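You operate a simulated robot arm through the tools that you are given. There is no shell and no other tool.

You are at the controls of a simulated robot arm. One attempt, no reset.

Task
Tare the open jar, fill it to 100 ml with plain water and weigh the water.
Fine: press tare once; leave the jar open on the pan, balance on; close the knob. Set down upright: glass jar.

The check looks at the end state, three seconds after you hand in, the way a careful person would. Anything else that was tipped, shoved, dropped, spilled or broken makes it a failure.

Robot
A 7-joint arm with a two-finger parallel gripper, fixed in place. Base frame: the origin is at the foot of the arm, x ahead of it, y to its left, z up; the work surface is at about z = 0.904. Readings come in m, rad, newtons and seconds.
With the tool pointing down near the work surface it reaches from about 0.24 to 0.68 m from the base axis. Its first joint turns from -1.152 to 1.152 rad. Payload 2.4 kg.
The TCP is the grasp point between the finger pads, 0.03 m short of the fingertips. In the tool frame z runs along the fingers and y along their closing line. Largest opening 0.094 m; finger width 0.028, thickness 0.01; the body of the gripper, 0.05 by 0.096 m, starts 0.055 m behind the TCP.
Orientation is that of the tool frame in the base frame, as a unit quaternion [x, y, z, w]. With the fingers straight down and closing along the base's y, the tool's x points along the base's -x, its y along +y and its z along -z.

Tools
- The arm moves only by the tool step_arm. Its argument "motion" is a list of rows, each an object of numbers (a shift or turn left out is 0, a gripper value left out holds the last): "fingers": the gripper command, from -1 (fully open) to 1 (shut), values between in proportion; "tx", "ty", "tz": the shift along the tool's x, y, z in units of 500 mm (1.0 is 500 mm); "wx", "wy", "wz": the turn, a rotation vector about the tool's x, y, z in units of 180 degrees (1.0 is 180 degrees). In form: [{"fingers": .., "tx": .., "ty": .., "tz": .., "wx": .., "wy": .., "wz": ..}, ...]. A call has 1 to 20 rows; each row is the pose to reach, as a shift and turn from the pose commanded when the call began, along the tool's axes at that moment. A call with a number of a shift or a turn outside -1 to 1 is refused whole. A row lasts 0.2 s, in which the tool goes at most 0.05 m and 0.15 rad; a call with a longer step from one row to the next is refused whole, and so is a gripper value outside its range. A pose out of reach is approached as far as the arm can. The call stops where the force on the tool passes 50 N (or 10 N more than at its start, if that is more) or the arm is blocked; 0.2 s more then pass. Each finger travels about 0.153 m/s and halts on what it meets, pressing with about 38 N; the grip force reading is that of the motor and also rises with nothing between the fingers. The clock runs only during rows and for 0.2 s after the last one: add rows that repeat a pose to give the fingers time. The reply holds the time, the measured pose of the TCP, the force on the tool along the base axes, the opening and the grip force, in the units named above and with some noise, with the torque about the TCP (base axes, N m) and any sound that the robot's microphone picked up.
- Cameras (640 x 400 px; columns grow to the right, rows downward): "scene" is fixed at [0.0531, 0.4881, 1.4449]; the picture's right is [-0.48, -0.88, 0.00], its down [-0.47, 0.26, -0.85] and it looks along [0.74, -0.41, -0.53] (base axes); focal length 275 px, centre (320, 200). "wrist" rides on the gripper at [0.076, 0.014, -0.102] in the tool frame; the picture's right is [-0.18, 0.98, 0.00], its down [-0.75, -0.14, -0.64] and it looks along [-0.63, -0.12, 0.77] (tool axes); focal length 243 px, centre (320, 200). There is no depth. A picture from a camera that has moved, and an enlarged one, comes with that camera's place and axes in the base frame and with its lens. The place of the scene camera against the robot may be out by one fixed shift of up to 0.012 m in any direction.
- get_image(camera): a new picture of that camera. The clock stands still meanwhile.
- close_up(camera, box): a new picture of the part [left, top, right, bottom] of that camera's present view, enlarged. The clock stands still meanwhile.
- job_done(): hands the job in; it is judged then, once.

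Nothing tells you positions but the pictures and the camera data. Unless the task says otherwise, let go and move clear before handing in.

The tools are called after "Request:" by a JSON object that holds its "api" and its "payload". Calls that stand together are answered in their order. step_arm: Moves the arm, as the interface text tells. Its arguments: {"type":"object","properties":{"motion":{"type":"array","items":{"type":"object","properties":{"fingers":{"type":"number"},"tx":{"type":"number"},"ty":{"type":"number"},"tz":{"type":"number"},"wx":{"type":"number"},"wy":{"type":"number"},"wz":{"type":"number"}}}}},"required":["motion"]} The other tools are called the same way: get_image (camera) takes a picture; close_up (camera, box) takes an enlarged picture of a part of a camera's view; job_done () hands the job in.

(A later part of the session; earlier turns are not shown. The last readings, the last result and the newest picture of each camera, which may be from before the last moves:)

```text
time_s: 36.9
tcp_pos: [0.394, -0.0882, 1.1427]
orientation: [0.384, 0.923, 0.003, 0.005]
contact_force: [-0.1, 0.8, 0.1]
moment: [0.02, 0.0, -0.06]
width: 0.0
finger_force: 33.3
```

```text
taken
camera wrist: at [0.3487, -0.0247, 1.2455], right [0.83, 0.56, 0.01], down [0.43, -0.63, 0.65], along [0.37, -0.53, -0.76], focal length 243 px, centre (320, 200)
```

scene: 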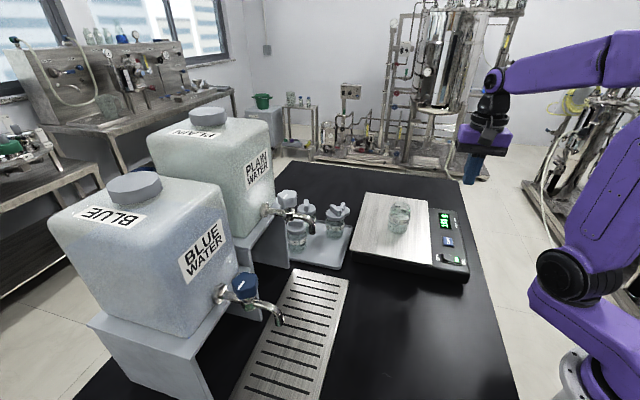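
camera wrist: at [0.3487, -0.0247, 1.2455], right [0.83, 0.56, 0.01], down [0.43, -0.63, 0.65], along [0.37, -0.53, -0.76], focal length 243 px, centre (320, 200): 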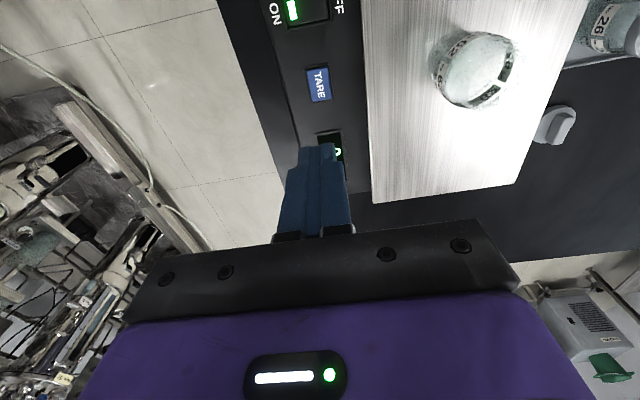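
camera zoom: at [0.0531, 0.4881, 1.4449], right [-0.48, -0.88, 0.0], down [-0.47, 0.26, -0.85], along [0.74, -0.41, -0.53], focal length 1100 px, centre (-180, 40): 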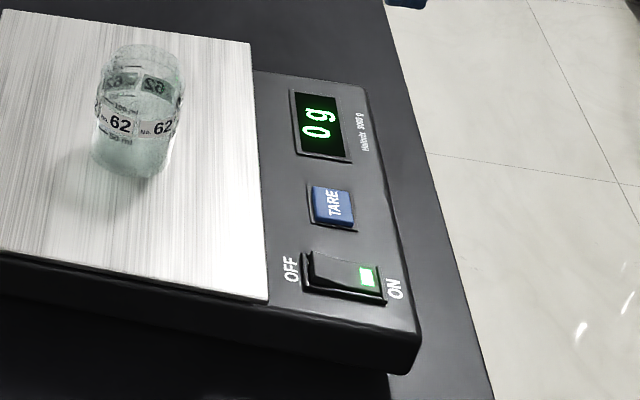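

Tared to 0 g with the jar on the pan. Next I'll locate the jar precisely for a tilted (45°) grasp so the hand stays clear of the spout.

Request:
{"api": "close_up", "payload": {"camera": "wrist", "box": [420, 10, 530, 120]}}

Request:
{"api": "step_arm", "payload": {"motion": [{"fingers": -1, "tz": -0.02, "wz": -0.045}, {"tz": -0.04, "wz": -0.09}, {"tz": -0.04, "wz": -0.135}, {"tz": -0.04, "wz": -0.18}, {"tz": -0.04, "wz": -0.225}, {"tz": -0.04, "wz": -0.25}]}}

Request:
{"api": "get_image", "payload": {"camera": "wrist"}}

Request:
{"api": "close_up", "payload": {"camera": "wrist", "box": [290, 20, 460, 170]}}

```text
3.64 times, centred on (475, 65) of wrist
camera zoom: at [0.3487, -0.0247, 1.2455], right [0.83, 0.56, 0.01], down [0.43, -0.63, 0.65], along [0.37, -0.53, -0.76], focal length 882 px, centre (-244, 691)
```

zoom: 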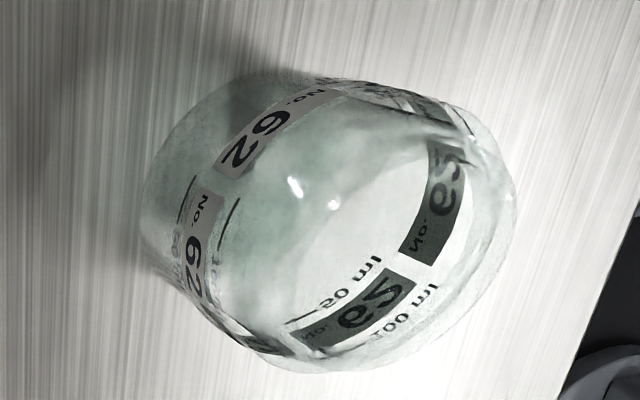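

```text
time_s: 38.3
tcp_pos: [0.3931, -0.087, 1.1625]
orientation: [-0.001, 1.0, 0.001, 0.006]
contact_force: [-0.3, 0.5, 0.6]
moment: [0.0, 0.04, -0.03]
width: 0.0942
finger_force: 0.0
```

```text
taken
camera wrist: at [0.3154, -0.0738, 1.2648], right [0.18, 0.98, 0.0], down [0.75, -0.14, 0.65], along [0.64, -0.12, -0.76], focal length 243 px, centre (320, 200)
```

wrist: 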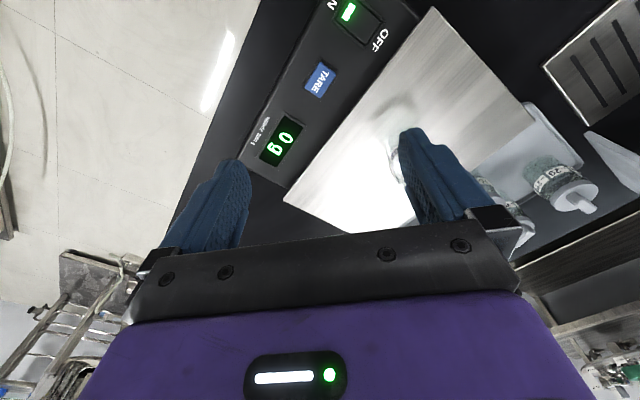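

```text
2.67 times, centred on (375, 95) of wrist
camera zoom: at [0.3154, -0.0738, 1.2648], right [0.18, 0.98, 0.0], down [0.75, -0.14, 0.65], along [0.64, -0.12, -0.76], focal length 647 px, centre (173, 480)
```

zoom: 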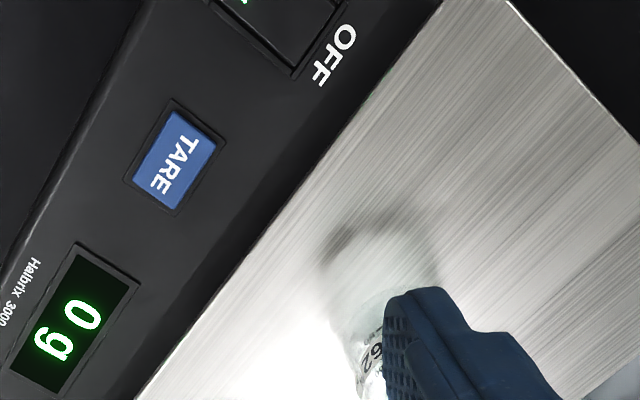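

Request:
{"api": "step_arm", "payload": {"motion": [{"fingers": -1, "ty": 0.06}, {"ty": 0.12}, {"ty": 0.19}, {"ty": 0.19}]}}

Request:
{"api": "get_image", "payload": {"camera": "wrist"}}

Request:
{"api": "close_up", "payload": {"camera": "wrist", "box": [260, 60, 400, 220]}}

```text
time_s: 39.3
tcp_pos: [0.3927, 0.0103, 1.1615]
orientation: [0.001, 1.0, 0.001, 0.007]
contact_force: [-0.2, 0.1, -0.2]
moment: [0.0, -0.01, 0.02]
width: 0.0943
finger_force: 0.1
```

```text
taken
camera wrist: at [0.3161, 0.0232, 1.2633], right [0.18, 0.98, 0.0], down [0.75, -0.14, 0.65], along [0.64, -0.12, -0.76], focal length 243 px, centre (320, 200)
```

wrist: 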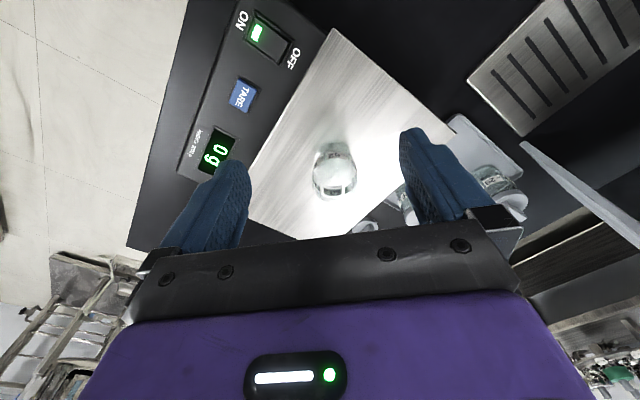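

```text
2.50 times, centred on (330, 140) of wrist
camera zoom: at [0.3161, 0.0232, 1.2633], right [0.18, 0.98, 0.0], down [0.75, -0.14, 0.65], along [0.64, -0.12, -0.76], focal length 606 px, centre (295, 350)
```

zoom: 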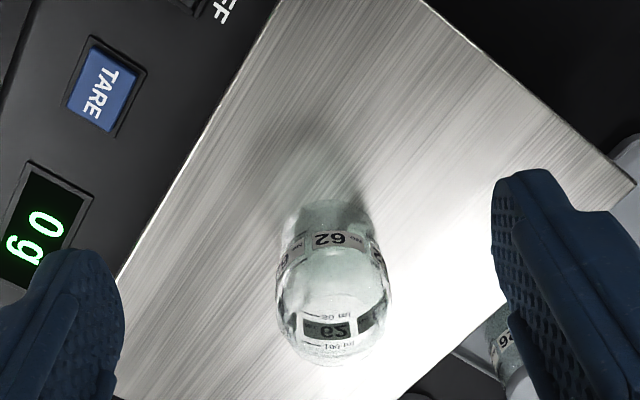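

The jar stands at about (0.489, 0.010) on the pan. I tilt the tool 45° outward and stop short of the jar for a check.

Request:
{"api": "step_arm", "payload": {"motion": [{"fingers": -1, "tx": -0.003, "tz": 0.02, "wy": -0.042}, {"tx": -0.007, "tz": 0.04, "wy": -0.084}, {"tx": -0.01, "tz": 0.065, "wy": -0.126}, {"tx": -0.014, "tz": 0.09, "wy": -0.168}, {"tx": -0.018, "tz": 0.11, "wy": -0.21}, {"tx": -0.022, "tz": 0.129, "wy": -0.2456}, {"tx": -0.022, "tz": 0.129, "wy": -0.2456}]}}

Request:
{"api": "get_image", "payload": {"camera": "wrist"}}

Request:
{"api": "close_up", "payload": {"camera": "scene", "box": [350, 140, 480, 270]}}

```text
time_s: 40.9
tcp_pos: [0.405, 0.0096, 1.0976]
orientation: [0.01, 0.926, 0.007, 0.378]
contact_force: [0.1, -1.9, 0.6]
moment: [0.1, 0.03, 0.1]
width: 0.094
finger_force: 0.0
out of reach, approached as far as the arm can: row 5, 6
```

```text
taken
camera wrist: at [0.2796, 0.0246, 1.1173], right [0.14, 0.98, 0.15], down [0.08, -0.16, 0.98], along [0.99, -0.13, -0.11], focal length 243 px, centre (320, 200)
```

wrist: 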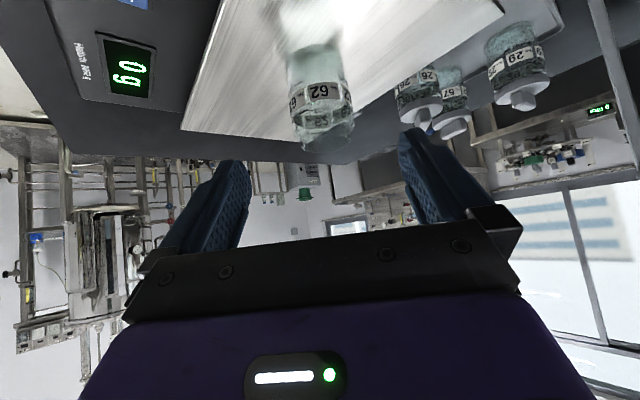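

```text
3.08 times, centred on (415, 205) of scene
camera zoom: at [0.053, 0.488, 1.4449], right [-0.48, -0.88, 0.0], down [-0.47, 0.26, -0.85], along [0.74, -0.41, -0.53], focal length 846 px, centre (28, 185)
```

zoom: 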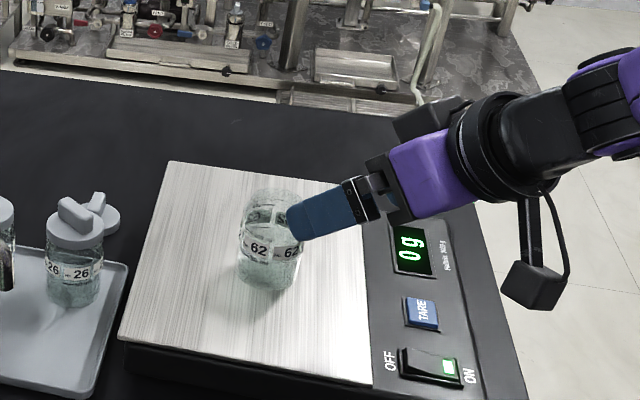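

Request:
{"api": "close_up", "payload": {"camera": "wrist", "box": [260, 20, 390, 160]}}

```text
2.86 times, centred on (325, 90) of wrist
camera zoom: at [0.2796, 0.0246, 1.1173], right [0.14, 0.98, 0.15], down [0.08, -0.16, 0.98], along [0.99, -0.13, -0.11], focal length 693 px, centre (306, 514)
```

zoom: 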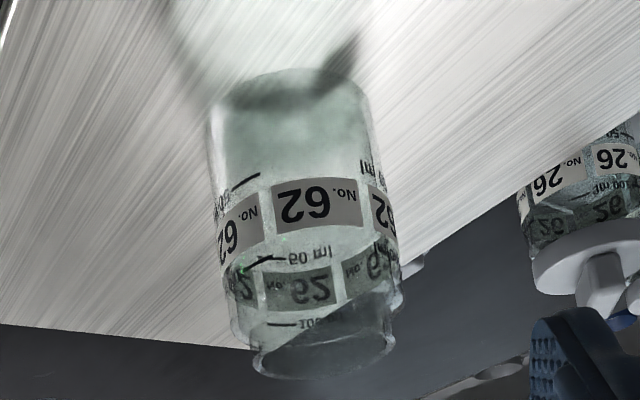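

Request:
{"api": "step_arm", "payload": {"motion": [{"fingers": -1, "tz": 0.04}, {"tz": 0.08}, {"tz": 0.12}, {"tz": 0.16}, {"tz": 0.19}, {"tz": 0.22}, {"tz": 0.238}, {"tz": 0.238}]}}

Request:
{"api": "get_image", "payload": {"camera": "wrist"}}

Request:
{"api": "close_up", "payload": {"camera": "scene", "box": [350, 140, 480, 270]}}

```text
time_s: 42.7
tcp_pos: [0.4888, 0.0069, 1.0142]
orientation: [0.0, 0.924, 0.0, 0.383]
contact_force: [0.1, 0.6, -0.1]
moment: [0.0, -0.01, 0.0]
width: 0.094
finger_force: 0.1
```

```text
taken
camera wrist: at [0.3631, 0.021, 1.0329], right [0.13, 0.98, 0.13], down [0.08, -0.14, 0.99], along [0.99, -0.12, -0.1], focal length 243 px, centre (320, 200)
```

wrist: 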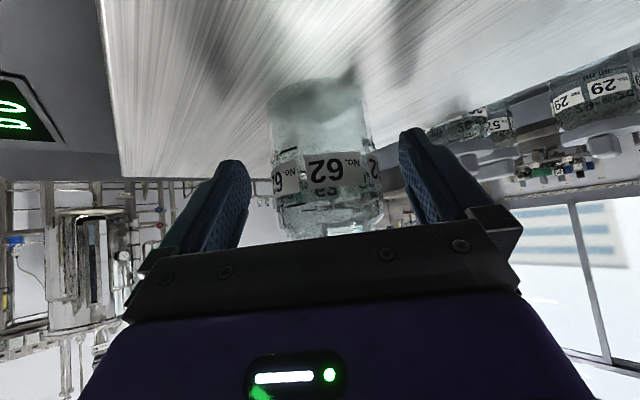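

```text
3.08 times, centred on (415, 205) of scene
camera zoom: at [0.0531, 0.4881, 1.4449], right [-0.48, -0.88, 0.0], down [-0.47, 0.26, -0.85], along [0.74, -0.41, -0.53], focal length 846 px, centre (28, 185)
```

zoom: 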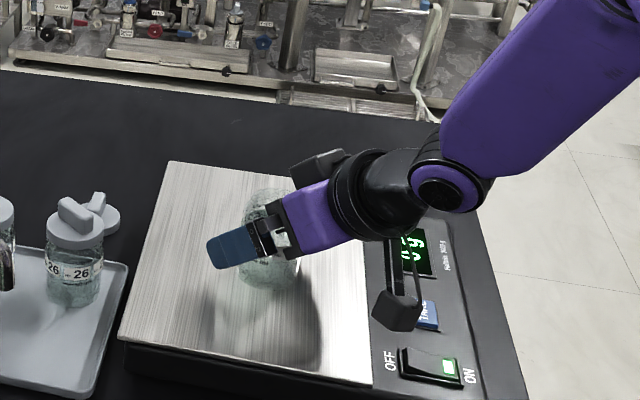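

Request:
{"api": "step_arm", "payload": {"motion": [{"fingers": -1, "ty": 0.005}, {"fingers": -0.6, "ty": 0.005}, {"fingers": -0.4, "ty": 0.005}, {"fingers": -0.28, "ty": 0.005}, {"fingers": 0.0, "ty": 0.005}, {"fingers": 1, "ty": 0.005}, {"fingers": 1, "ty": 0.005}, {"fingers": 1, "ty": 0.005}]}}

Request:
{"api": "get_image", "payload": {"camera": "wrist"}}

Request:
{"api": "close_up", "payload": {"camera": "scene", "box": [370, 170, 450, 250]}}

```text
time_s: 44.5
tcp_pos: [0.4894, 0.01, 1.0145]
orientation: [0.001, 0.924, 0.0, 0.382]
contact_force: [0.4, 0.0, -0.2]
moment: [-0.04, 0.02, 0.02]
width: 0.0588
finger_force: 38.3
```

```text
taken
camera wrist: at [0.3631, 0.0234, 1.0333], right [0.13, 0.98, 0.13], down [0.08, -0.14, 0.99], along [0.99, -0.12, -0.1], focal length 243 px, centre (320, 200)
```

wrist: 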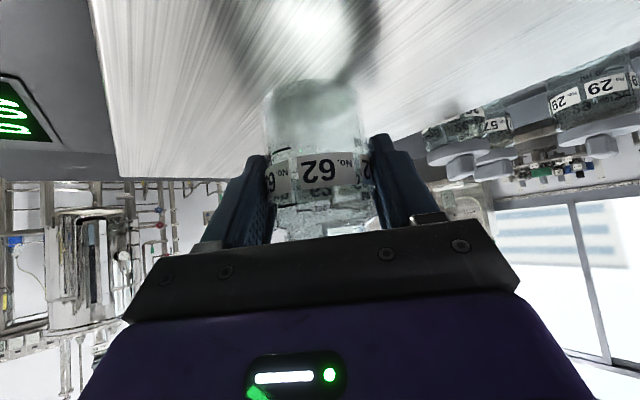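

```text
5.00 times, centred on (410, 210) of scene
camera zoom: at [0.0531, 0.4881, 1.4449], right [-0.48, -0.88, 0.0], down [-0.47, 0.26, -0.85], along [0.74, -0.41, -0.53], focal length 1374 px, centre (-130, 150)
```

zoom: 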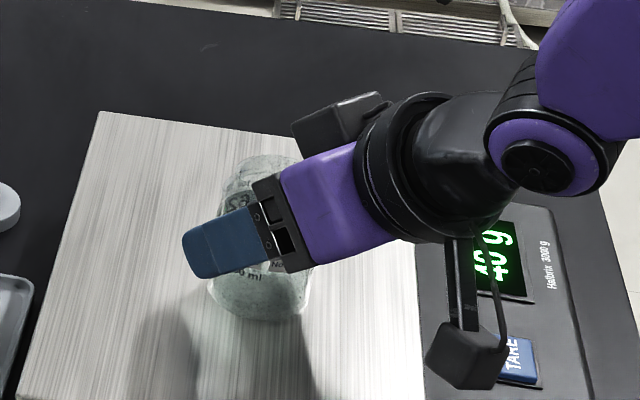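

Gripped at 45° tilt, width 58.8 mm. I'll lift 3 cm and hold to test for slipping.

Request:
{"api": "step_arm", "payload": {"motion": [{"fingers": 1, "tx": -0.007, "tz": -0.007}, {"tx": -0.014, "tz": -0.014}, {"tx": -0.021, "tz": -0.021}, {"tx": -0.028, "tz": -0.028}, {"tx": -0.035, "tz": -0.035}, {"tx": -0.0424, "tz": -0.0424}]}}

Request:
{"api": "get_image", "payload": {"camera": "wrist"}}

Request:
{"api": "step_arm", "payload": {"motion": [{"fingers": 1}, {}, {}, {}, {}, {}, {}, {}, {}, {}]}}

Request:
{"api": "get_image", "payload": {"camera": "wrist"}}

Request:
{"api": "close_up", "payload": {"camera": "scene", "box": [370, 170, 450, 250]}}

```text
time_s: 45.9
tcp_pos: [0.4886, 0.01, 1.0453]
orientation: [0.0, 0.924, 0.001, 0.382]
contact_force: [0.3, 0.8, -1.0]
moment: [0.01, 0.02, -0.02]
width: 0.0587
finger_force: 38.1
```

```text
taken
camera wrist: at [0.363, 0.0236, 1.0649], right [0.13, 0.98, 0.13], down [0.08, -0.14, 0.99], along [0.99, -0.12, -0.1], focal length 243 px, centre (320, 200)
```

wrist: 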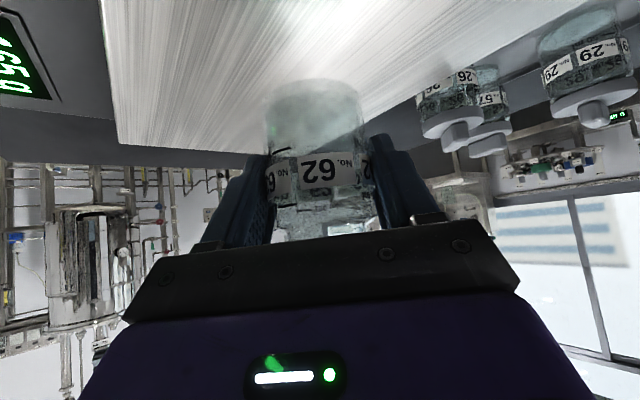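

```text
time_s: 48.1
tcp_pos: [0.4892, 0.0108, 1.046]
orientation: [0.001, 0.924, 0.001, 0.382]
contact_force: [-0.6, -1.4, -2.1]
moment: [-0.02, -0.03, -0.01]
width: 0.0588
finger_force: 38.3
```

```text
taken
camera wrist: at [0.363, 0.0238, 1.0648], right [0.13, 0.98, 0.13], down [0.08, -0.14, 0.99], along [0.99, -0.12, -0.1], focal length 243 px, centre (320, 200)
```

wrist: 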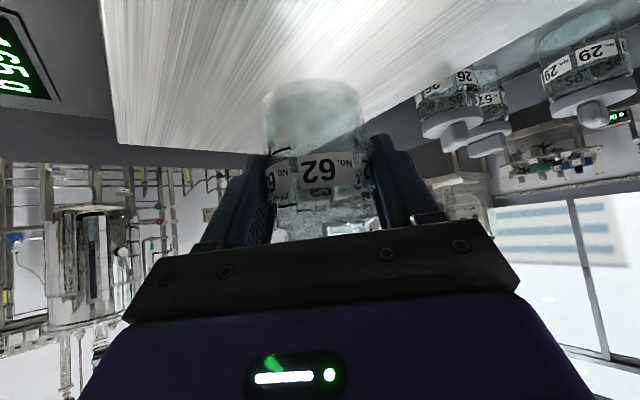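

```text
5.00 times, centred on (410, 210) of scene
camera zoom: at [0.0531, 0.4881, 1.4449], right [-0.48, -0.88, 0.0], down [-0.47, 0.26, -0.85], along [0.74, -0.41, -0.53], focal length 1374 px, centre (-130, 150)
```

zoom: 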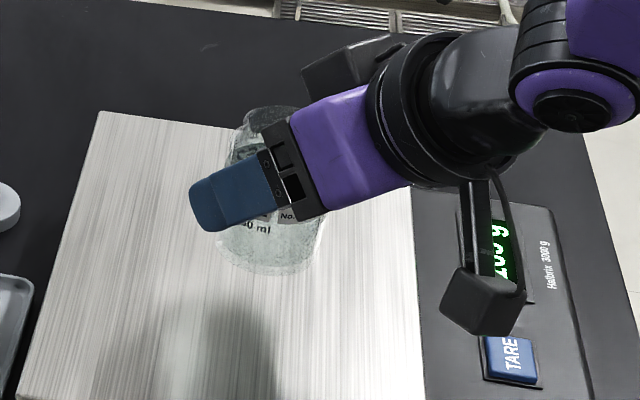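

No slip. Now I carry the empty jar up and toward the taps, and take another wrist view of the plain spout to refine its position.

Request:
{"api": "step_arm", "payload": {"motion": [{"fingers": 1, "tx": -0.006, "ty": 0.0, "tz": -0.027}, {"tx": -0.012, "ty": 0.02, "tz": -0.06}, {"tx": -0.02, "ty": 0.06, "tz": -0.1, "wx": -0.01, "wz": -0.01}, {"tx": -0.03, "ty": 0.1, "tz": -0.14, "wx": -0.025, "wz": -0.025}, {"tx": -0.04, "ty": 0.15, "tz": -0.18, "wx": -0.04, "wz": -0.04}, {"tx": -0.0495, "ty": 0.2, "tz": -0.2163, "wx": -0.055, "wz": -0.055}, {"tx": -0.0495, "ty": 0.24, "tz": -0.2163, "wx": -0.07, "wz": -0.07}, {"tx": -0.0495, "ty": 0.26, "tz": -0.2163, "wx": -0.0786, "wz": -0.0786}, {"tx": -0.0495, "ty": 0.26, "tz": -0.2163, "wx": -0.0786, "wz": -0.0786}]}}

Request:
{"api": "get_image", "payload": {"camera": "wrist"}}

Request:
{"api": "get_image", "payload": {"camera": "scene"}}

```text
time_s: 50.1
tcp_pos: [0.4302, 0.1389, 1.139]
orientation: [-0.16, 0.91, 0.067, 0.376]
contact_force: [1.2, 0.1, -1.0]
moment: [-0.03, -0.01, 0.03]
width: 0.0589
finger_force: 38.0
```

```text
taken
camera wrist: at [0.307, 0.1085, 1.1579], right [-0.21, 0.97, 0.13], down [0.12, -0.11, 0.99], along [0.97, 0.23, -0.1], focal length 243 px, centre (320, 200)
```

wrist: 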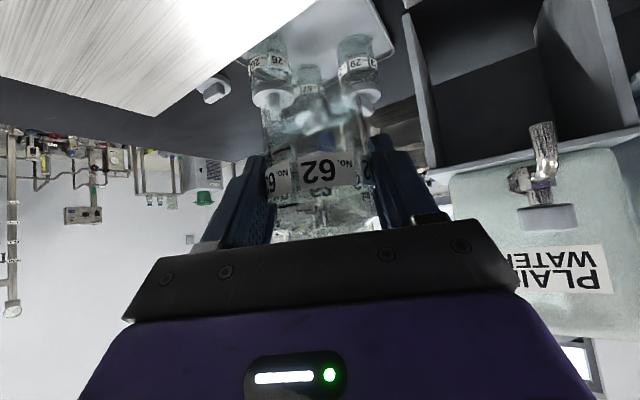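

```text
taken
```

scene: 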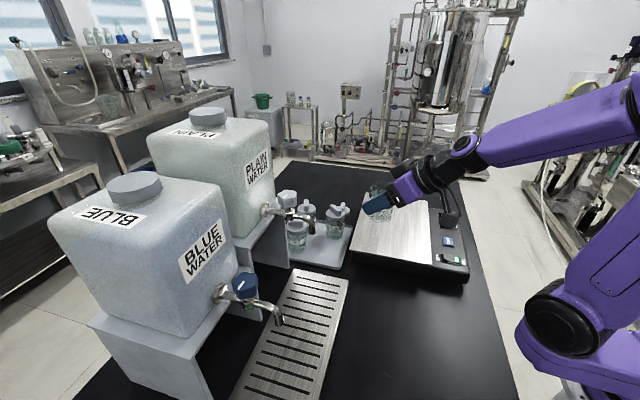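

Request:
{"api": "close_up", "payload": {"camera": "wrist", "box": [480, 100, 620, 240]}}

```text
2.86 times, centred on (550, 170) of wrist
camera zoom: at [0.307, 0.1085, 1.1579], right [-0.21, 0.97, 0.13], down [0.12, -0.11, 0.99], along [0.97, 0.23, -0.1], focal length 693 px, centre (-337, 286)
```

zoom: 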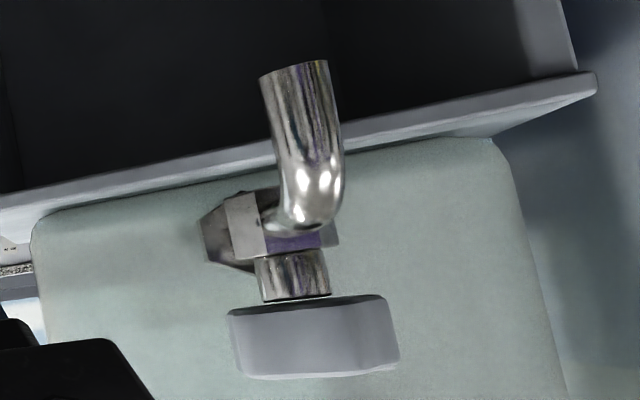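

The refined spout tip is at about (0.434, 0.305, 1.106) and the knob at about (0.466, 0.339, 1.177). I move the empty jar down toward the drip tray, turning to yaw 45°.

Request:
{"api": "step_arm", "payload": {"motion": [{"fingers": 1, "tx": 0.02, "ty": 0.025, "tz": 0.02, "wx": -0.014, "wz": -0.014}, {"tx": 0.04, "ty": 0.05, "tz": 0.04, "wx": -0.028, "wz": -0.028}, {"tx": 0.06, "ty": 0.075, "tz": 0.06, "wx": -0.042, "wz": -0.042}, {"tx": 0.08, "ty": 0.1, "tz": 0.08, "wx": -0.056, "wz": -0.056}, {"tx": 0.1, "ty": 0.125, "tz": 0.1, "wx": -0.07, "wz": -0.07}, {"tx": 0.12, "ty": 0.15, "tz": 0.12, "wx": -0.084, "wz": -0.084}, {"tx": 0.1407, "ty": 0.1728, "tz": 0.1393, "wx": -0.0982, "wz": -0.0982}, {"tx": 0.1407, "ty": 0.1728, "tz": 0.1393, "wx": -0.0982, "wz": -0.0982}]}}

Request:
{"api": "get_image", "payload": {"camera": "wrist"}}

Request:
{"api": "close_up", "payload": {"camera": "scene", "box": [240, 160, 400, 320]}}

```text
time_s: 51.9
tcp_pos: [0.4002, 0.2212, 1.041]
orientation: [-0.354, 0.854, 0.147, 0.353]
contact_force: [0.7, -0.2, -2.1]
moment: [0.03, -0.02, 0.0]
width: 0.059
finger_force: 38.4
```

```text
taken
camera wrist: at [0.3005, 0.141, 1.0597], right [-0.6, 0.79, 0.13], down [0.16, -0.05, 0.99], along [0.78, 0.62, -0.1], focal length 243 px, centre (320, 200)
```

wrist: 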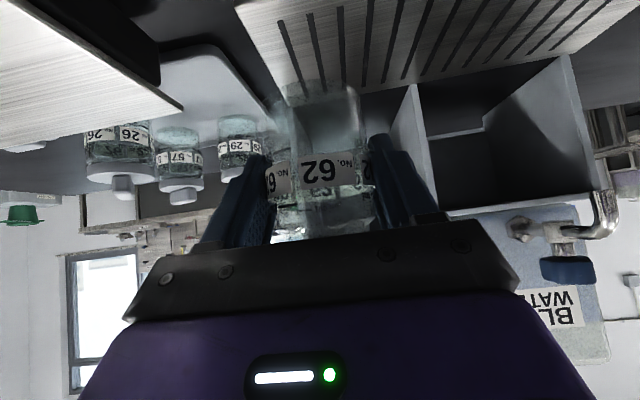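

```text
2.50 times, centred on (320, 240) of scene
camera zoom: at [0.0531, 0.4881, 1.4449], right [-0.48, -0.88, 0.0], down [-0.47, 0.26, -0.85], along [0.74, -0.41, -0.53], focal length 687 px, centre (320, 100)
```

zoom: 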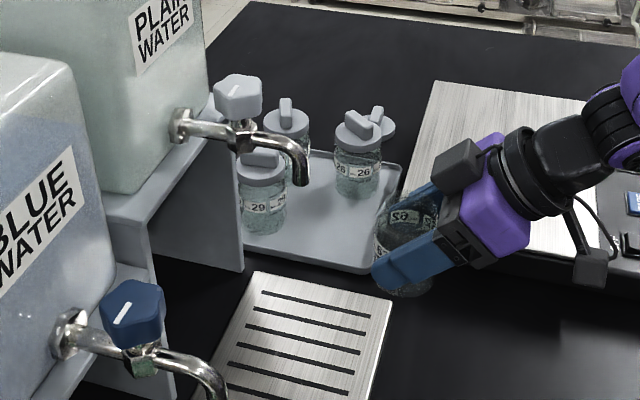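

Request:
{"api": "step_arm", "payload": {"motion": [{"fingers": 1, "tx": -0.005, "ty": 0.01, "tz": 0.03}, {"tx": -0.012, "ty": 0.025, "tz": 0.07}, {"tx": -0.02, "ty": 0.04, "tz": 0.11}, {"tx": -0.028, "ty": 0.053, "tz": 0.145}, {"tx": -0.034, "ty": 0.064, "tz": 0.175}, {"tx": -0.0385, "ty": 0.0707, "tz": 0.1968}, {"tx": -0.0385, "ty": 0.0707, "tz": 0.1968}]}}

Request:
{"api": "get_image", "payload": {"camera": "wrist"}}

Request:
{"api": "close_up", "payload": {"camera": "scene", "box": [240, 180, 380, 320]}}

```text
time_s: 53.5
tcp_pos: [0.4347, 0.306, 0.9834]
orientation: [-0.353, 0.854, 0.147, 0.353]
contact_force: [0.0, -0.2, -2.1]
moment: [-0.01, 0.03, -0.02]
width: 0.0592
finger_force: 38.4
```

```text
taken
camera wrist: at [0.3347, 0.2256, 1.0016], right [-0.6, 0.79, 0.13], down [0.16, -0.04, 0.99], along [0.78, 0.62, -0.1], focal length 243 px, centre (320, 200)
```

wrist: 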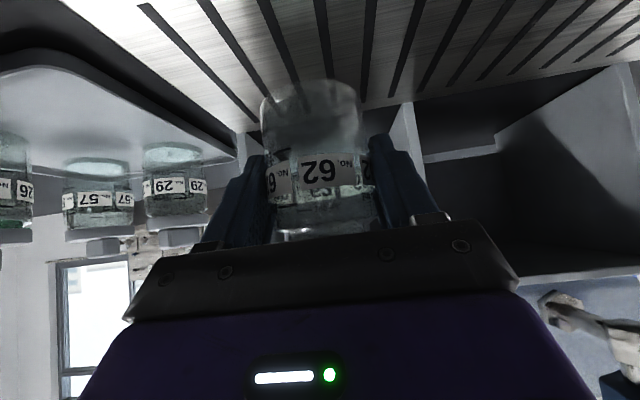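

```text
2.86 times, centred on (310, 250) of scene
camera zoom: at [0.0531, 0.4881, 1.4449], right [-0.48, -0.88, 0.0], down [-0.47, 0.26, -0.85], along [0.74, -0.41, -0.53], focal length 785 px, centre (349, 57)
```

zoom: 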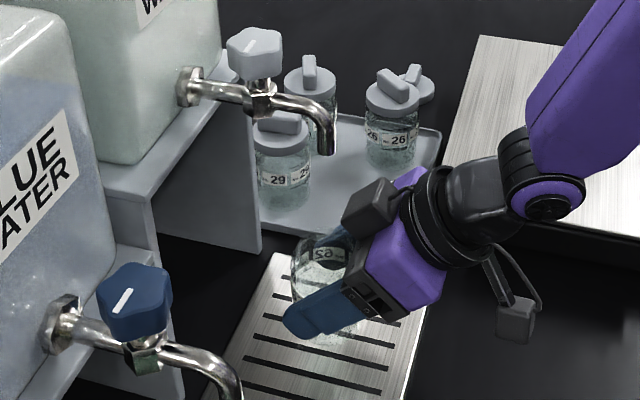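

The jar is aligned under the spout. Now I lower it to the drip tray in fine steps.

Request:
{"api": "step_arm", "payload": {"motion": [{"fingers": 1, "tx": 0.01, "tz": 0.01}, {"tx": 0.02, "tz": 0.02}, {"tx": 0.026, "tz": 0.026}, {"tx": 0.031, "tz": 0.031}, {"tx": 0.0325, "tz": 0.0325}, {"tx": 0.0325, "tz": 0.0325}]}}

Request:
{"api": "get_image", "payload": {"camera": "wrist"}}

Request:
{"api": "close_up", "payload": {"camera": "scene", "box": [270, 230, 350, 310]}}

```text
time_s: 54.9
tcp_pos: [0.433, 0.3055, 0.9607]
orientation: [-0.353, 0.854, 0.147, 0.353]
contact_force: [-0.1, -0.5, -2.4]
moment: [-0.04, 0.01, 0.04]
width: 0.0593
finger_force: 37.9
```

```text
taken
camera wrist: at [0.3341, 0.2248, 0.9801], right [-0.6, 0.79, 0.13], down [0.16, -0.05, 0.99], along [0.78, 0.62, -0.1], focal length 243 px, centre (320, 200)
```

wrist: 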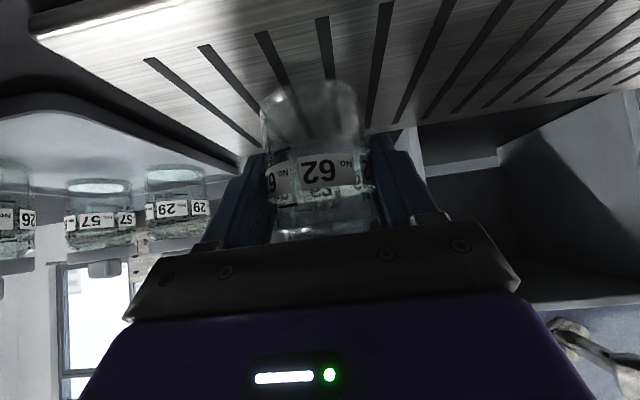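

```text
5.00 times, centred on (310, 270) of scene
camera zoom: at [0.0531, 0.4881, 1.4449], right [-0.48, -0.88, 0.0], down [-0.47, 0.26, -0.85], along [0.74, -0.41, -0.53], focal length 1374 px, centre (370, -150)
```

zoom: 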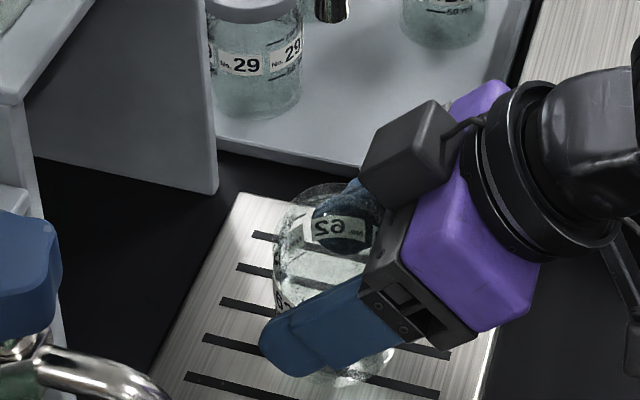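

Request:
{"api": "step_arm", "payload": {"motion": [{"fingers": 1, "tx": 0.0014, "tz": 0.0014}, {"tx": 0.0028, "tz": 0.0028}, {"tx": 0.0042, "tz": 0.0042}, {"tx": 0.0057, "tz": 0.0057}]}}

```text
time_s: 55.9
tcp_pos: [0.433, 0.3048, 0.9567]
orientation: [-0.353, 0.854, 0.147, 0.354]
contact_force: [-0.3, 0.2, -0.8]
moment: [-0.02, 0.04, -0.02]
width: 0.0593
finger_force: 37.9
```

Request:
{"api": "step_arm", "payload": {"motion": [{"fingers": 1, "tx": 0.0014, "tz": 0.0014}, {"tx": 0.0028, "tz": 0.0028}, {"tx": 0.0028, "tz": 0.0028}]}}

Request:
{"api": "get_image", "payload": {"camera": "wrist"}}

```text
time_s: 56.7
tcp_pos: [0.4331, 0.306, 0.9569]
orientation: [-0.354, 0.852, 0.149, 0.355]
contact_force: [-4.7, -1.2, 16.9]
moment: [-0.31, 0.45, -0.05]
width: 0.0587
finger_force: 37.7
```

```text
taken
camera wrist: at [0.3344, 0.2252, 0.9756], right [-0.6, 0.79, 0.13], down [0.15, -0.05, 0.99], along [0.78, 0.62, -0.09], focal length 243 px, centre (320, 200)
```

wrist: 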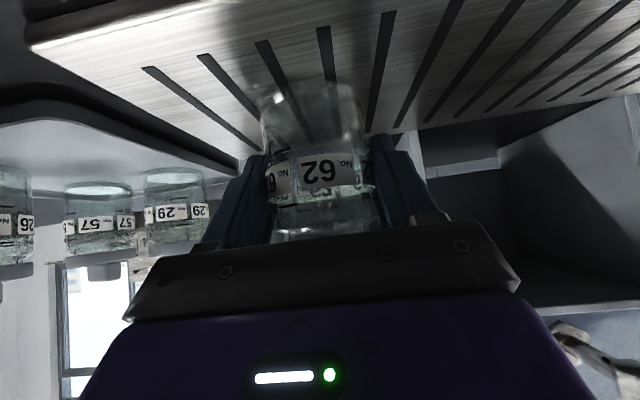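

Contact with the tray at 17 N. I ease up slightly and release gently.

Request:
{"api": "step_arm", "payload": {"motion": [{"fingers": 1, "tx": -0.0014, "tz": -0.0014}, {"tx": -0.002, "tz": -0.002}]}}

```text
time_s: 57.3
tcp_pos: [0.4333, 0.3051, 0.9571]
orientation: [-0.354, 0.853, 0.147, 0.353]
contact_force: [1.0, 2.2, 4.6]
moment: [0.05, -0.15, 0.07]
width: 0.0587
finger_force: 38.6
```

Request:
{"api": "step_arm", "payload": {"motion": [{"fingers": 0.0}, {"fingers": -0.15}, {"fingers": -0.25}, {"fingers": -0.35}, {"fingers": -0.5}, {"fingers": -0.7}, {"fingers": -1}, {"fingers": -1}]}}

Request:
{"api": "get_image", "payload": {"camera": "wrist"}}

Request:
{"api": "close_up", "payload": {"camera": "scene", "box": [270, 220, 350, 310]}}

```text
time_s: 59.1
tcp_pos: [0.434, 0.3053, 0.957]
orientation: [-0.353, 0.854, 0.147, 0.354]
contact_force: [-0.7, -0.1, -0.2]
moment: [0.03, 0.01, 0.01]
width: 0.094
finger_force: 0.0
```

```text
taken
camera wrist: at [0.3342, 0.2244, 0.9763], right [-0.6, 0.79, 0.13], down [0.16, -0.05, 0.99], along [0.78, 0.62, -0.1], focal length 243 px, centre (320, 200)
```

wrist: 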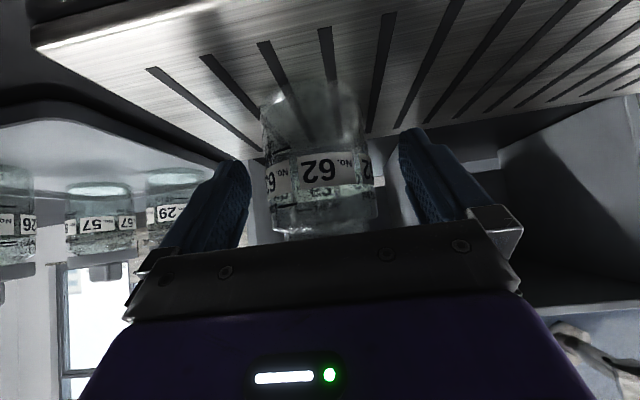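

```text
4.44 times, centred on (310, 265) of scene
camera zoom: at [0.0531, 0.4881, 1.4449], right [-0.48, -0.88, 0.0], down [-0.47, 0.26, -0.85], along [0.74, -0.41, -0.53], focal length 1222 px, centre (364, -89)
```

zoom: 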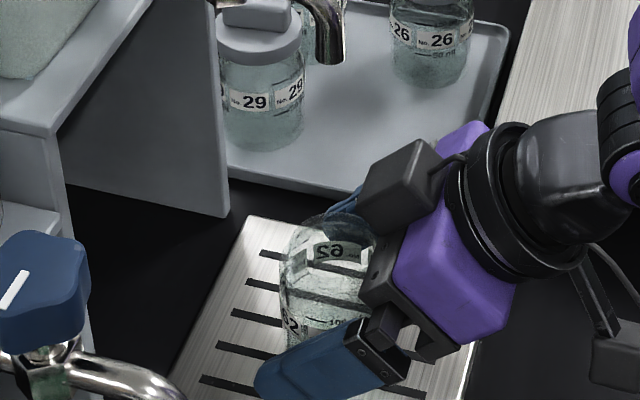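

Request:
{"api": "step_arm", "payload": {"motion": [{"fingers": -1, "tz": -0.03}, {"tz": -0.08}, {"tz": -0.14}, {"tz": -0.2}, {"tz": -0.26}, {"tz": -0.32}]}}

Request:
{"api": "get_image", "payload": {"camera": "wrist"}}

Request:
{"api": "close_up", "payload": {"camera": "scene", "box": [240, 180, 370, 320]}}

Request:
{"api": "close_up", "payload": {"camera": "scene", "box": [285, 240, 335, 290]}}

```text
time_s: 60.5
tcp_pos: [0.3518, 0.2265, 1.0708]
orientation: [-0.352, 0.854, 0.146, 0.354]
contact_force: [-0.1, 0.0, -0.7]
moment: [-0.01, 0.01, -0.04]
width: 0.0939
finger_force: 0.0
```

```text
taken
camera wrist: at [0.253, 0.147, 1.0901], right [-0.6, 0.79, 0.13], down [0.16, -0.04, 0.99], along [0.78, 0.61, -0.1], focal length 243 px, centre (320, 200)
```

wrist: 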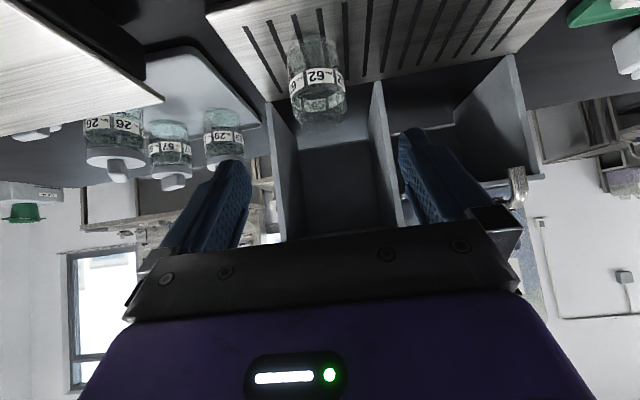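

```text
2.86 times, centred on (305, 250) of scene
camera zoom: at [0.0531, 0.4881, 1.4449], right [-0.48, -0.88, 0.0], down [-0.47, 0.26, -0.85], along [0.74, -0.41, -0.53], focal length 785 px, centre (363, 57)
```

zoom: 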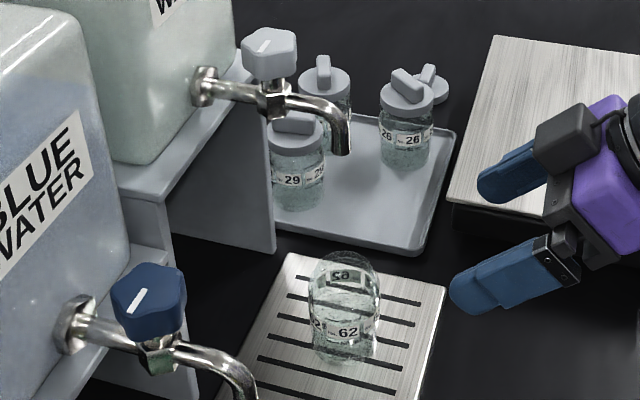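

```text
8.00 times, centred on (310, 265) of scene
camera zoom: at [0.0531, 0.4881, 1.4449], right [-0.48, -0.88, 0.0], down [-0.47, 0.26, -0.85], along [0.74, -0.41, -0.53], focal length 2199 px, centre (400, -320)
```

zoom: 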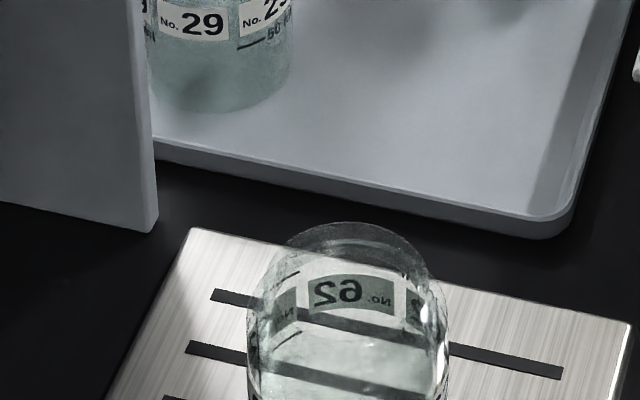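

Request:
{"api": "close_up", "payload": {"camera": "wrist", "box": [270, 20, 370, 140]}}

Request:
{"api": "close_up", "payload": {"camera": "scene", "box": [285, 255, 335, 315]}}

```text
3.33 times, centred on (320, 80) of wrist
camera zoom: at [0.253, 0.147, 1.0901], right [-0.6, 0.79, 0.13], down [0.16, -0.04, 0.99], along [0.78, 0.61, -0.1], focal length 809 px, centre (320, 600)
```

zoom: 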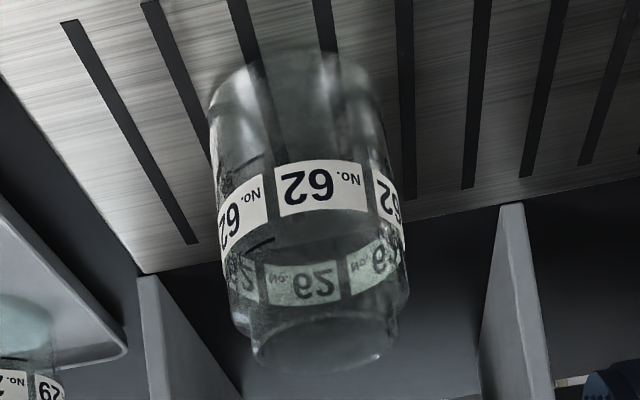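

```text
6.67 times, centred on (310, 285) of scene
camera zoom: at [0.0531, 0.4881, 1.4449], right [-0.48, -0.88, 0.0], down [-0.47, 0.26, -0.85], along [0.74, -0.41, -0.53], focal length 1833 px, centre (387, -367)
```

zoom: 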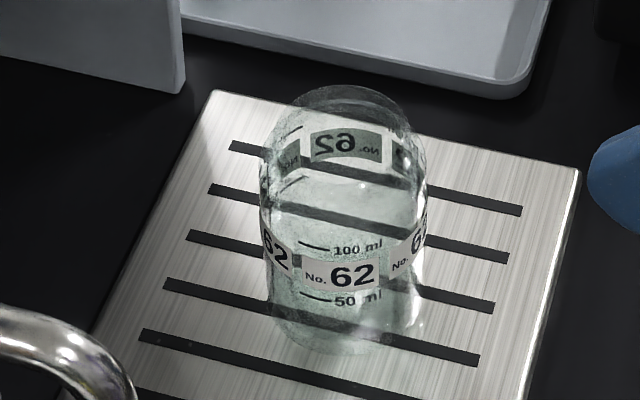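

The jar stands under the spout, open. I now raise the hand and look at the knob from above, with a 30° tilt.

Request:
{"api": "step_arm", "payload": {"motion": [{"fingers": -1, "tx": -0.05, "tz": -0.045, "wy": 0.014}, {"tx": -0.1, "tz": -0.09, "wy": 0.028}, {"tx": -0.15, "tz": -0.135, "wy": 0.042}, {"tx": -0.2, "tz": -0.18, "wy": 0.056}, {"tx": -0.25, "tz": -0.225, "wy": 0.07}, {"tx": -0.2961, "tz": -0.2667, "wy": 0.0833}, {"tx": -0.2961, "tz": -0.2667, "wy": 0.0833}]}}

Request:
{"api": "get_image", "payload": {"camera": "wrist"}}

Request:
{"api": "close_up", "payload": {"camera": "wrist", "box": [260, 80, 400, 230]}}

```text
time_s: 62.1
tcp_pos: [0.3629, 0.2316, 1.2687]
orientation: [-0.369, 0.893, 0.1, 0.238]
contact_force: [-0.9, -0.4, -0.2]
moment: [-0.01, 0.0, 0.02]
width: 0.0939
finger_force: 0.1
```

```text
taken
camera wrist: at [0.2699, 0.158, 1.32], right [-0.58, 0.81, 0.09], down [0.34, 0.13, 0.93], along [0.74, 0.57, -0.35], focal length 243 px, centre (320, 200)
```

wrist: 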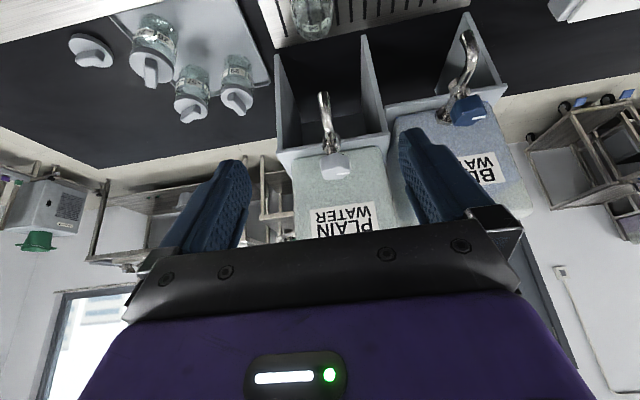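

```text
2.67 times, centred on (330, 155) of wrist
camera zoom: at [0.2699, 0.158, 1.32], right [-0.58, 0.81, 0.09], down [0.34, 0.13, 0.93], along [0.74, 0.57, -0.35], focal length 647 px, centre (293, 320)
```

zoom: 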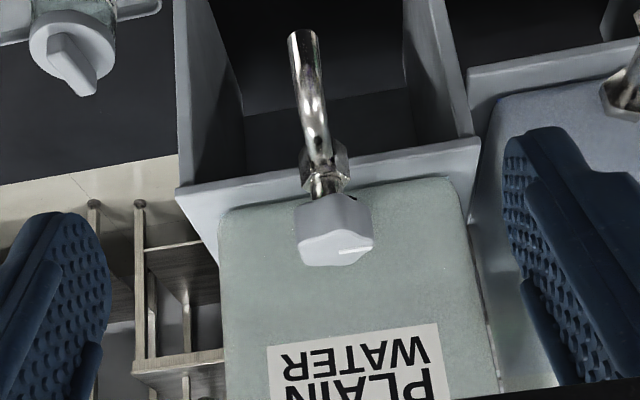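

The knob axis is at about (0.464, 0.337) with its top near z = 1.187, and the jar is aligned with the spout. I move the open fingers above the knob.

Request:
{"api": "step_arm", "payload": {"motion": [{"fingers": -1, "tx": -0.045, "ty": 0.001, "tz": 0.03}, {"tx": -0.09, "ty": 0.002, "tz": 0.06}, {"tx": -0.135, "ty": 0.004, "tz": 0.09}, {"tx": -0.18, "ty": 0.005, "tz": 0.12}, {"tx": -0.21, "ty": 0.006, "tz": 0.14}, {"tx": -0.2286, "ty": 0.0064, "tz": 0.1528}, {"tx": -0.2286, "ty": 0.0064, "tz": 0.1528}]}}

Request:
{"api": "get_image", "payload": {"camera": "wrist"}}

Request:
{"api": "close_up", "payload": {"camera": "scene", "box": [230, 130, 360, 300]}}

```text
time_s: 63.7
tcp_pos: [0.4561, 0.3329, 1.2592]
orientation: [-0.369, 0.892, 0.1, 0.239]
contact_force: [1.0, 0.5, -0.3]
moment: [-0.03, 0.02, 0.0]
width: 0.0939
finger_force: 0.0
```

```text
taken
camera wrist: at [0.3638, 0.2584, 1.3106], right [-0.58, 0.81, 0.09], down [0.33, 0.13, 0.93], along [0.74, 0.57, -0.35], focal length 243 px, centre (320, 200)
```

wrist: 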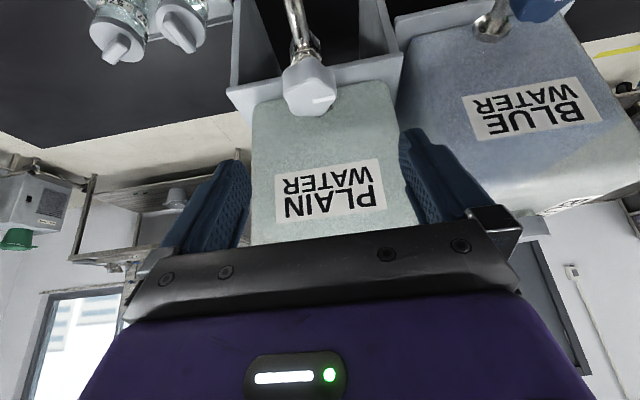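

```text
2.35 times, centred on (295, 215) of scene
camera zoom: at [0.0531, 0.4881, 1.4449], right [-0.48, -0.88, 0.0], down [-0.47, 0.26, -0.85], along [0.74, -0.41, -0.53], focal length 647 px, centre (379, 165)
```

zoom: 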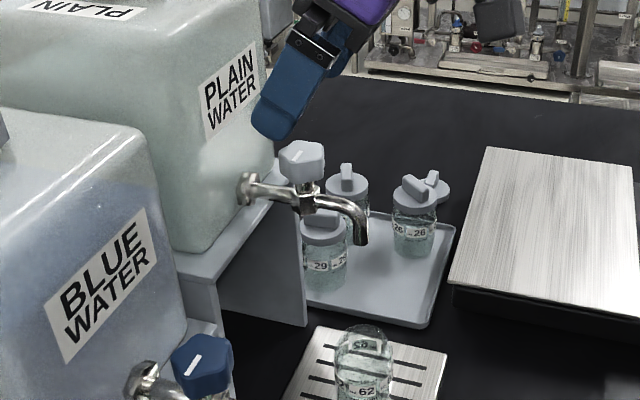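

Request:
{"api": "step_arm", "payload": {"motion": [{"fingers": -1, "tx": 0.015, "tz": 0.026}, {"tx": 0.03, "tz": 0.052}, {"tx": 0.045, "tz": 0.078}, {"tx": 0.057, "tz": 0.099}, {"tx": 0.068, "tz": 0.1178}, {"tx": 0.068, "tz": 0.1178}]}}

Request:
{"api": "get_image", "payload": {"camera": "wrist"}}

Request:
{"api": "close_up", "payload": {"camera": "scene", "box": [250, 150, 350, 250]}}

```text
time_s: 65.1
tcp_pos: [0.4554, 0.3328, 1.1911]
orientation: [-0.37, 0.892, 0.099, 0.239]
contact_force: [-0.1, -0.2, 0.0]
moment: [-0.02, -0.05, -0.02]
width: 0.0941
finger_force: 0.0
```

```text
taken
camera wrist: at [0.3628, 0.2592, 1.2421], right [-0.58, 0.81, 0.09], down [0.34, 0.13, 0.93], along [0.74, 0.57, -0.35], focal length 243 px, centre (320, 200)
```

wrist: 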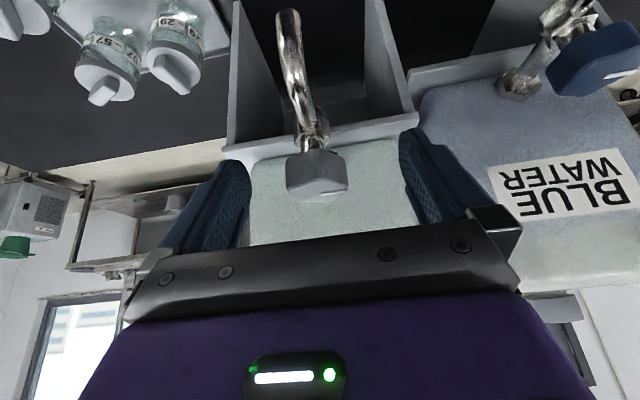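

```text
4.00 times, centred on (300, 200) of scene
camera zoom: at [0.0531, 0.4881, 1.4449], right [-0.48, -0.88, 0.0], down [-0.47, 0.26, -0.85], along [0.74, -0.41, -0.53], focal length 1100 px, centre (400, 200)
```

zoom: 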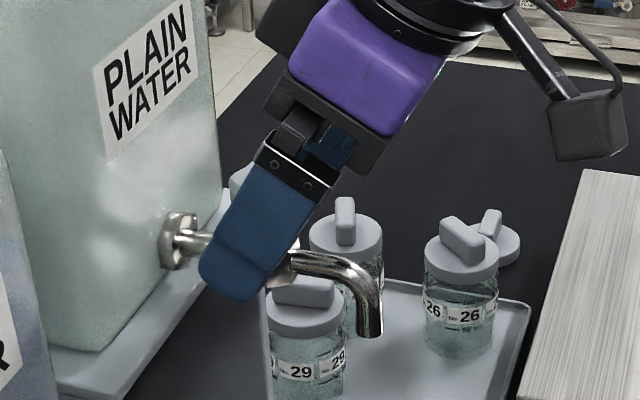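

Request:
{"api": "step_arm", "payload": {"motion": [{"fingers": -0.5}, {"fingers": 0.0}, {"fingers": 0.15}, {"fingers": 0.25}, {"fingers": 0.4}, {"fingers": 0.6}]}}

Request:
{"api": "get_image", "payload": {"camera": "wrist"}}

Request:
{"api": "close_up", "payload": {"camera": "scene", "box": [260, 190, 350, 310]}}

```text
time_s: 66.5
tcp_pos: [0.4564, 0.3306, 1.1913]
orientation: [-0.368, 0.893, 0.098, 0.241]
contact_force: [17.3, -12.0, -3.2]
moment: [-0.18, -0.43, -0.23]
width: 0.0342
finger_force: 44.8
```

```text
taken
camera wrist: at [0.3649, 0.2572, 1.2421], right [-0.58, 0.81, 0.09], down [0.33, 0.13, 0.93], along [0.74, 0.57, -0.35], focal length 243 px, centre (320, 200)
```

wrist: 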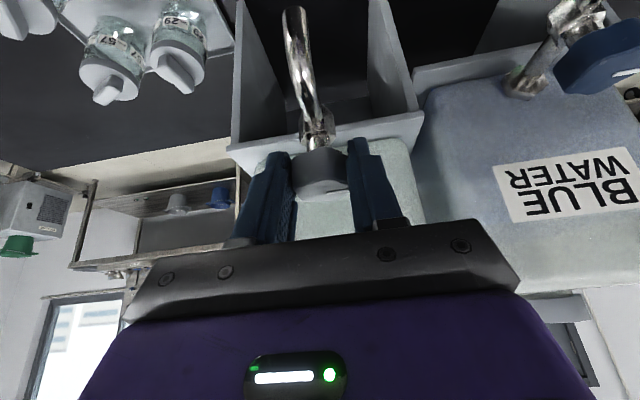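

```text
3.33 times, centred on (305, 250) of scene
camera zoom: at [0.0537, 0.4877, 1.445], right [-0.48, -0.88, 0.0], down [-0.47, 0.26, -0.85], along [0.74, -0.41, -0.53], focal length 916 px, centre (370, 33)
```

zoom: 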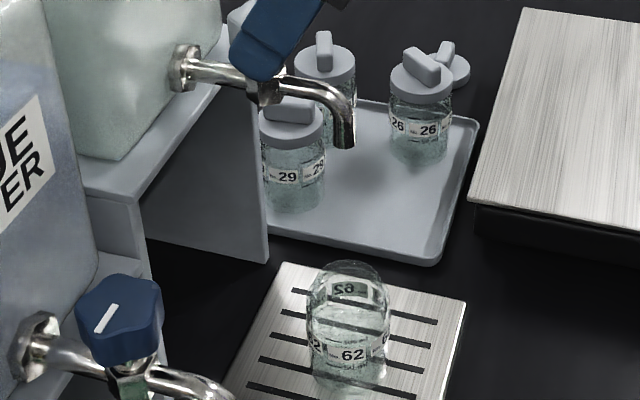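

Knob gripped, no flow yet, but with a side load of about 20 N; I shift ~2 mm to relax it.

Request:
{"api": "step_arm", "payload": {"motion": [{"fingers": 0.6, "ty": -0.002}, {"ty": -0.004}, {"ty": -0.004}]}}

```text
time_s: 67.3
tcp_pos: [0.4574, 0.332, 1.1911]
orientation: [-0.368, 0.893, 0.099, 0.239]
contact_force: [12.3, -11.6, -6.1]
moment: [0.51, -1.18, -0.2]
width: 0.0343
finger_force: 44.8
```

Request:
{"api": "step_arm", "payload": {"motion": [{"fingers": 0.6, "ty": -0.004}, {"ty": -0.006}, {"ty": -0.006}]}}

```text
time_s: 68.1
tcp_pos: [0.4579, 0.3305, 1.1913]
orientation: [-0.371, 0.892, 0.101, 0.239]
contact_force: [4.3, 5.3, -5.1]
moment: [-0.38, -0.79, 0.02]
width: 0.0342
finger_force: 45.0
```

Now turn the knob counter-clockwise by a small 10° and watch for flow.

Request:
{"api": "step_arm", "payload": {"motion": [{"fingers": 0.6, "ty": -0.0016, "wx": -0.0139, "wz": -0.024}, {"ty": -0.0032, "wx": -0.0278, "wz": -0.0481}]}}

Request:
{"api": "close_up", "payload": {"camera": "scene", "box": [270, 200, 350, 310]}}

```text
time_s: 68.7
tcp_pos: [0.4611, 0.329, 1.1915]
orientation: [-0.447, 0.856, 0.122, 0.229]
contact_force: [3.0, 13.4, -9.1]
moment: [-0.18, 0.16, 0.05]
width: 0.0342
finger_force: 45.2
```

```text
3.64 times, centred on (310, 255) of scene
camera zoom: at [0.0533, 0.4886, 1.4446], right [-0.48, -0.88, 0.0], down [-0.47, 0.26, -0.85], along [0.74, -0.41, -0.53], focal length 1000 px, centre (356, 0)
```

zoom: 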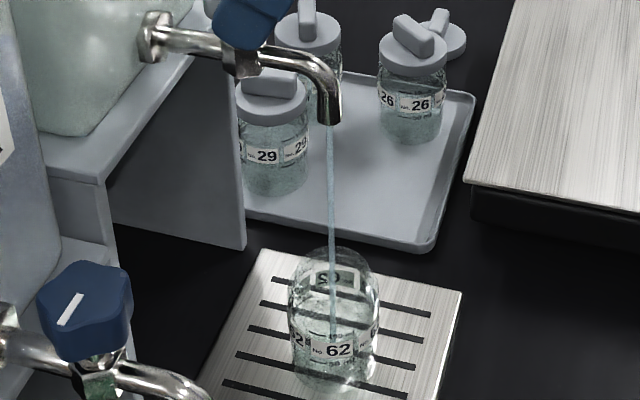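

Water flows from the spout straight into the jar. I hold and monitor the level.

Request:
{"api": "step_arm", "payload": {"motion": [{"fingers": 0.6}, {}, {}, {}]}}

Request:
{"api": "close_up", "payload": {"camera": "scene", "box": [285, 255, 335, 315]}}

```text
time_s: 69.7
tcp_pos: [0.4605, 0.3292, 1.1908]
orientation: [-0.447, 0.856, 0.121, 0.229]
contact_force: [-2.4, 19.4, -12.5]
moment: [0.57, -0.11, 0.22]
width: 0.0341
finger_force: 44.6
```

```text
6.67 times, centred on (310, 285) of scene
camera zoom: at [0.0531, 0.4889, 1.4446], right [-0.48, -0.88, 0.0], down [-0.47, 0.26, -0.85], along [0.74, -0.41, -0.53], focal length 1833 px, centre (387, -367)
```

zoom: 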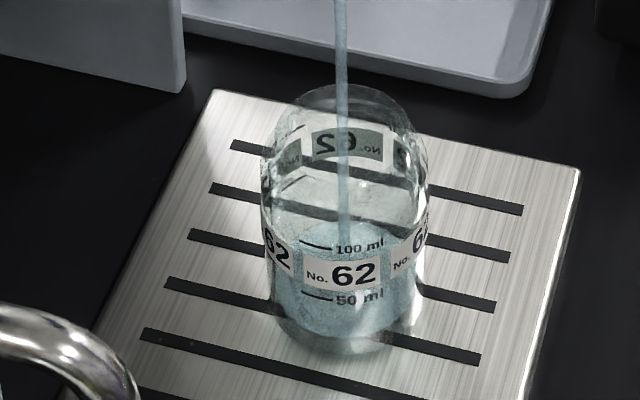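

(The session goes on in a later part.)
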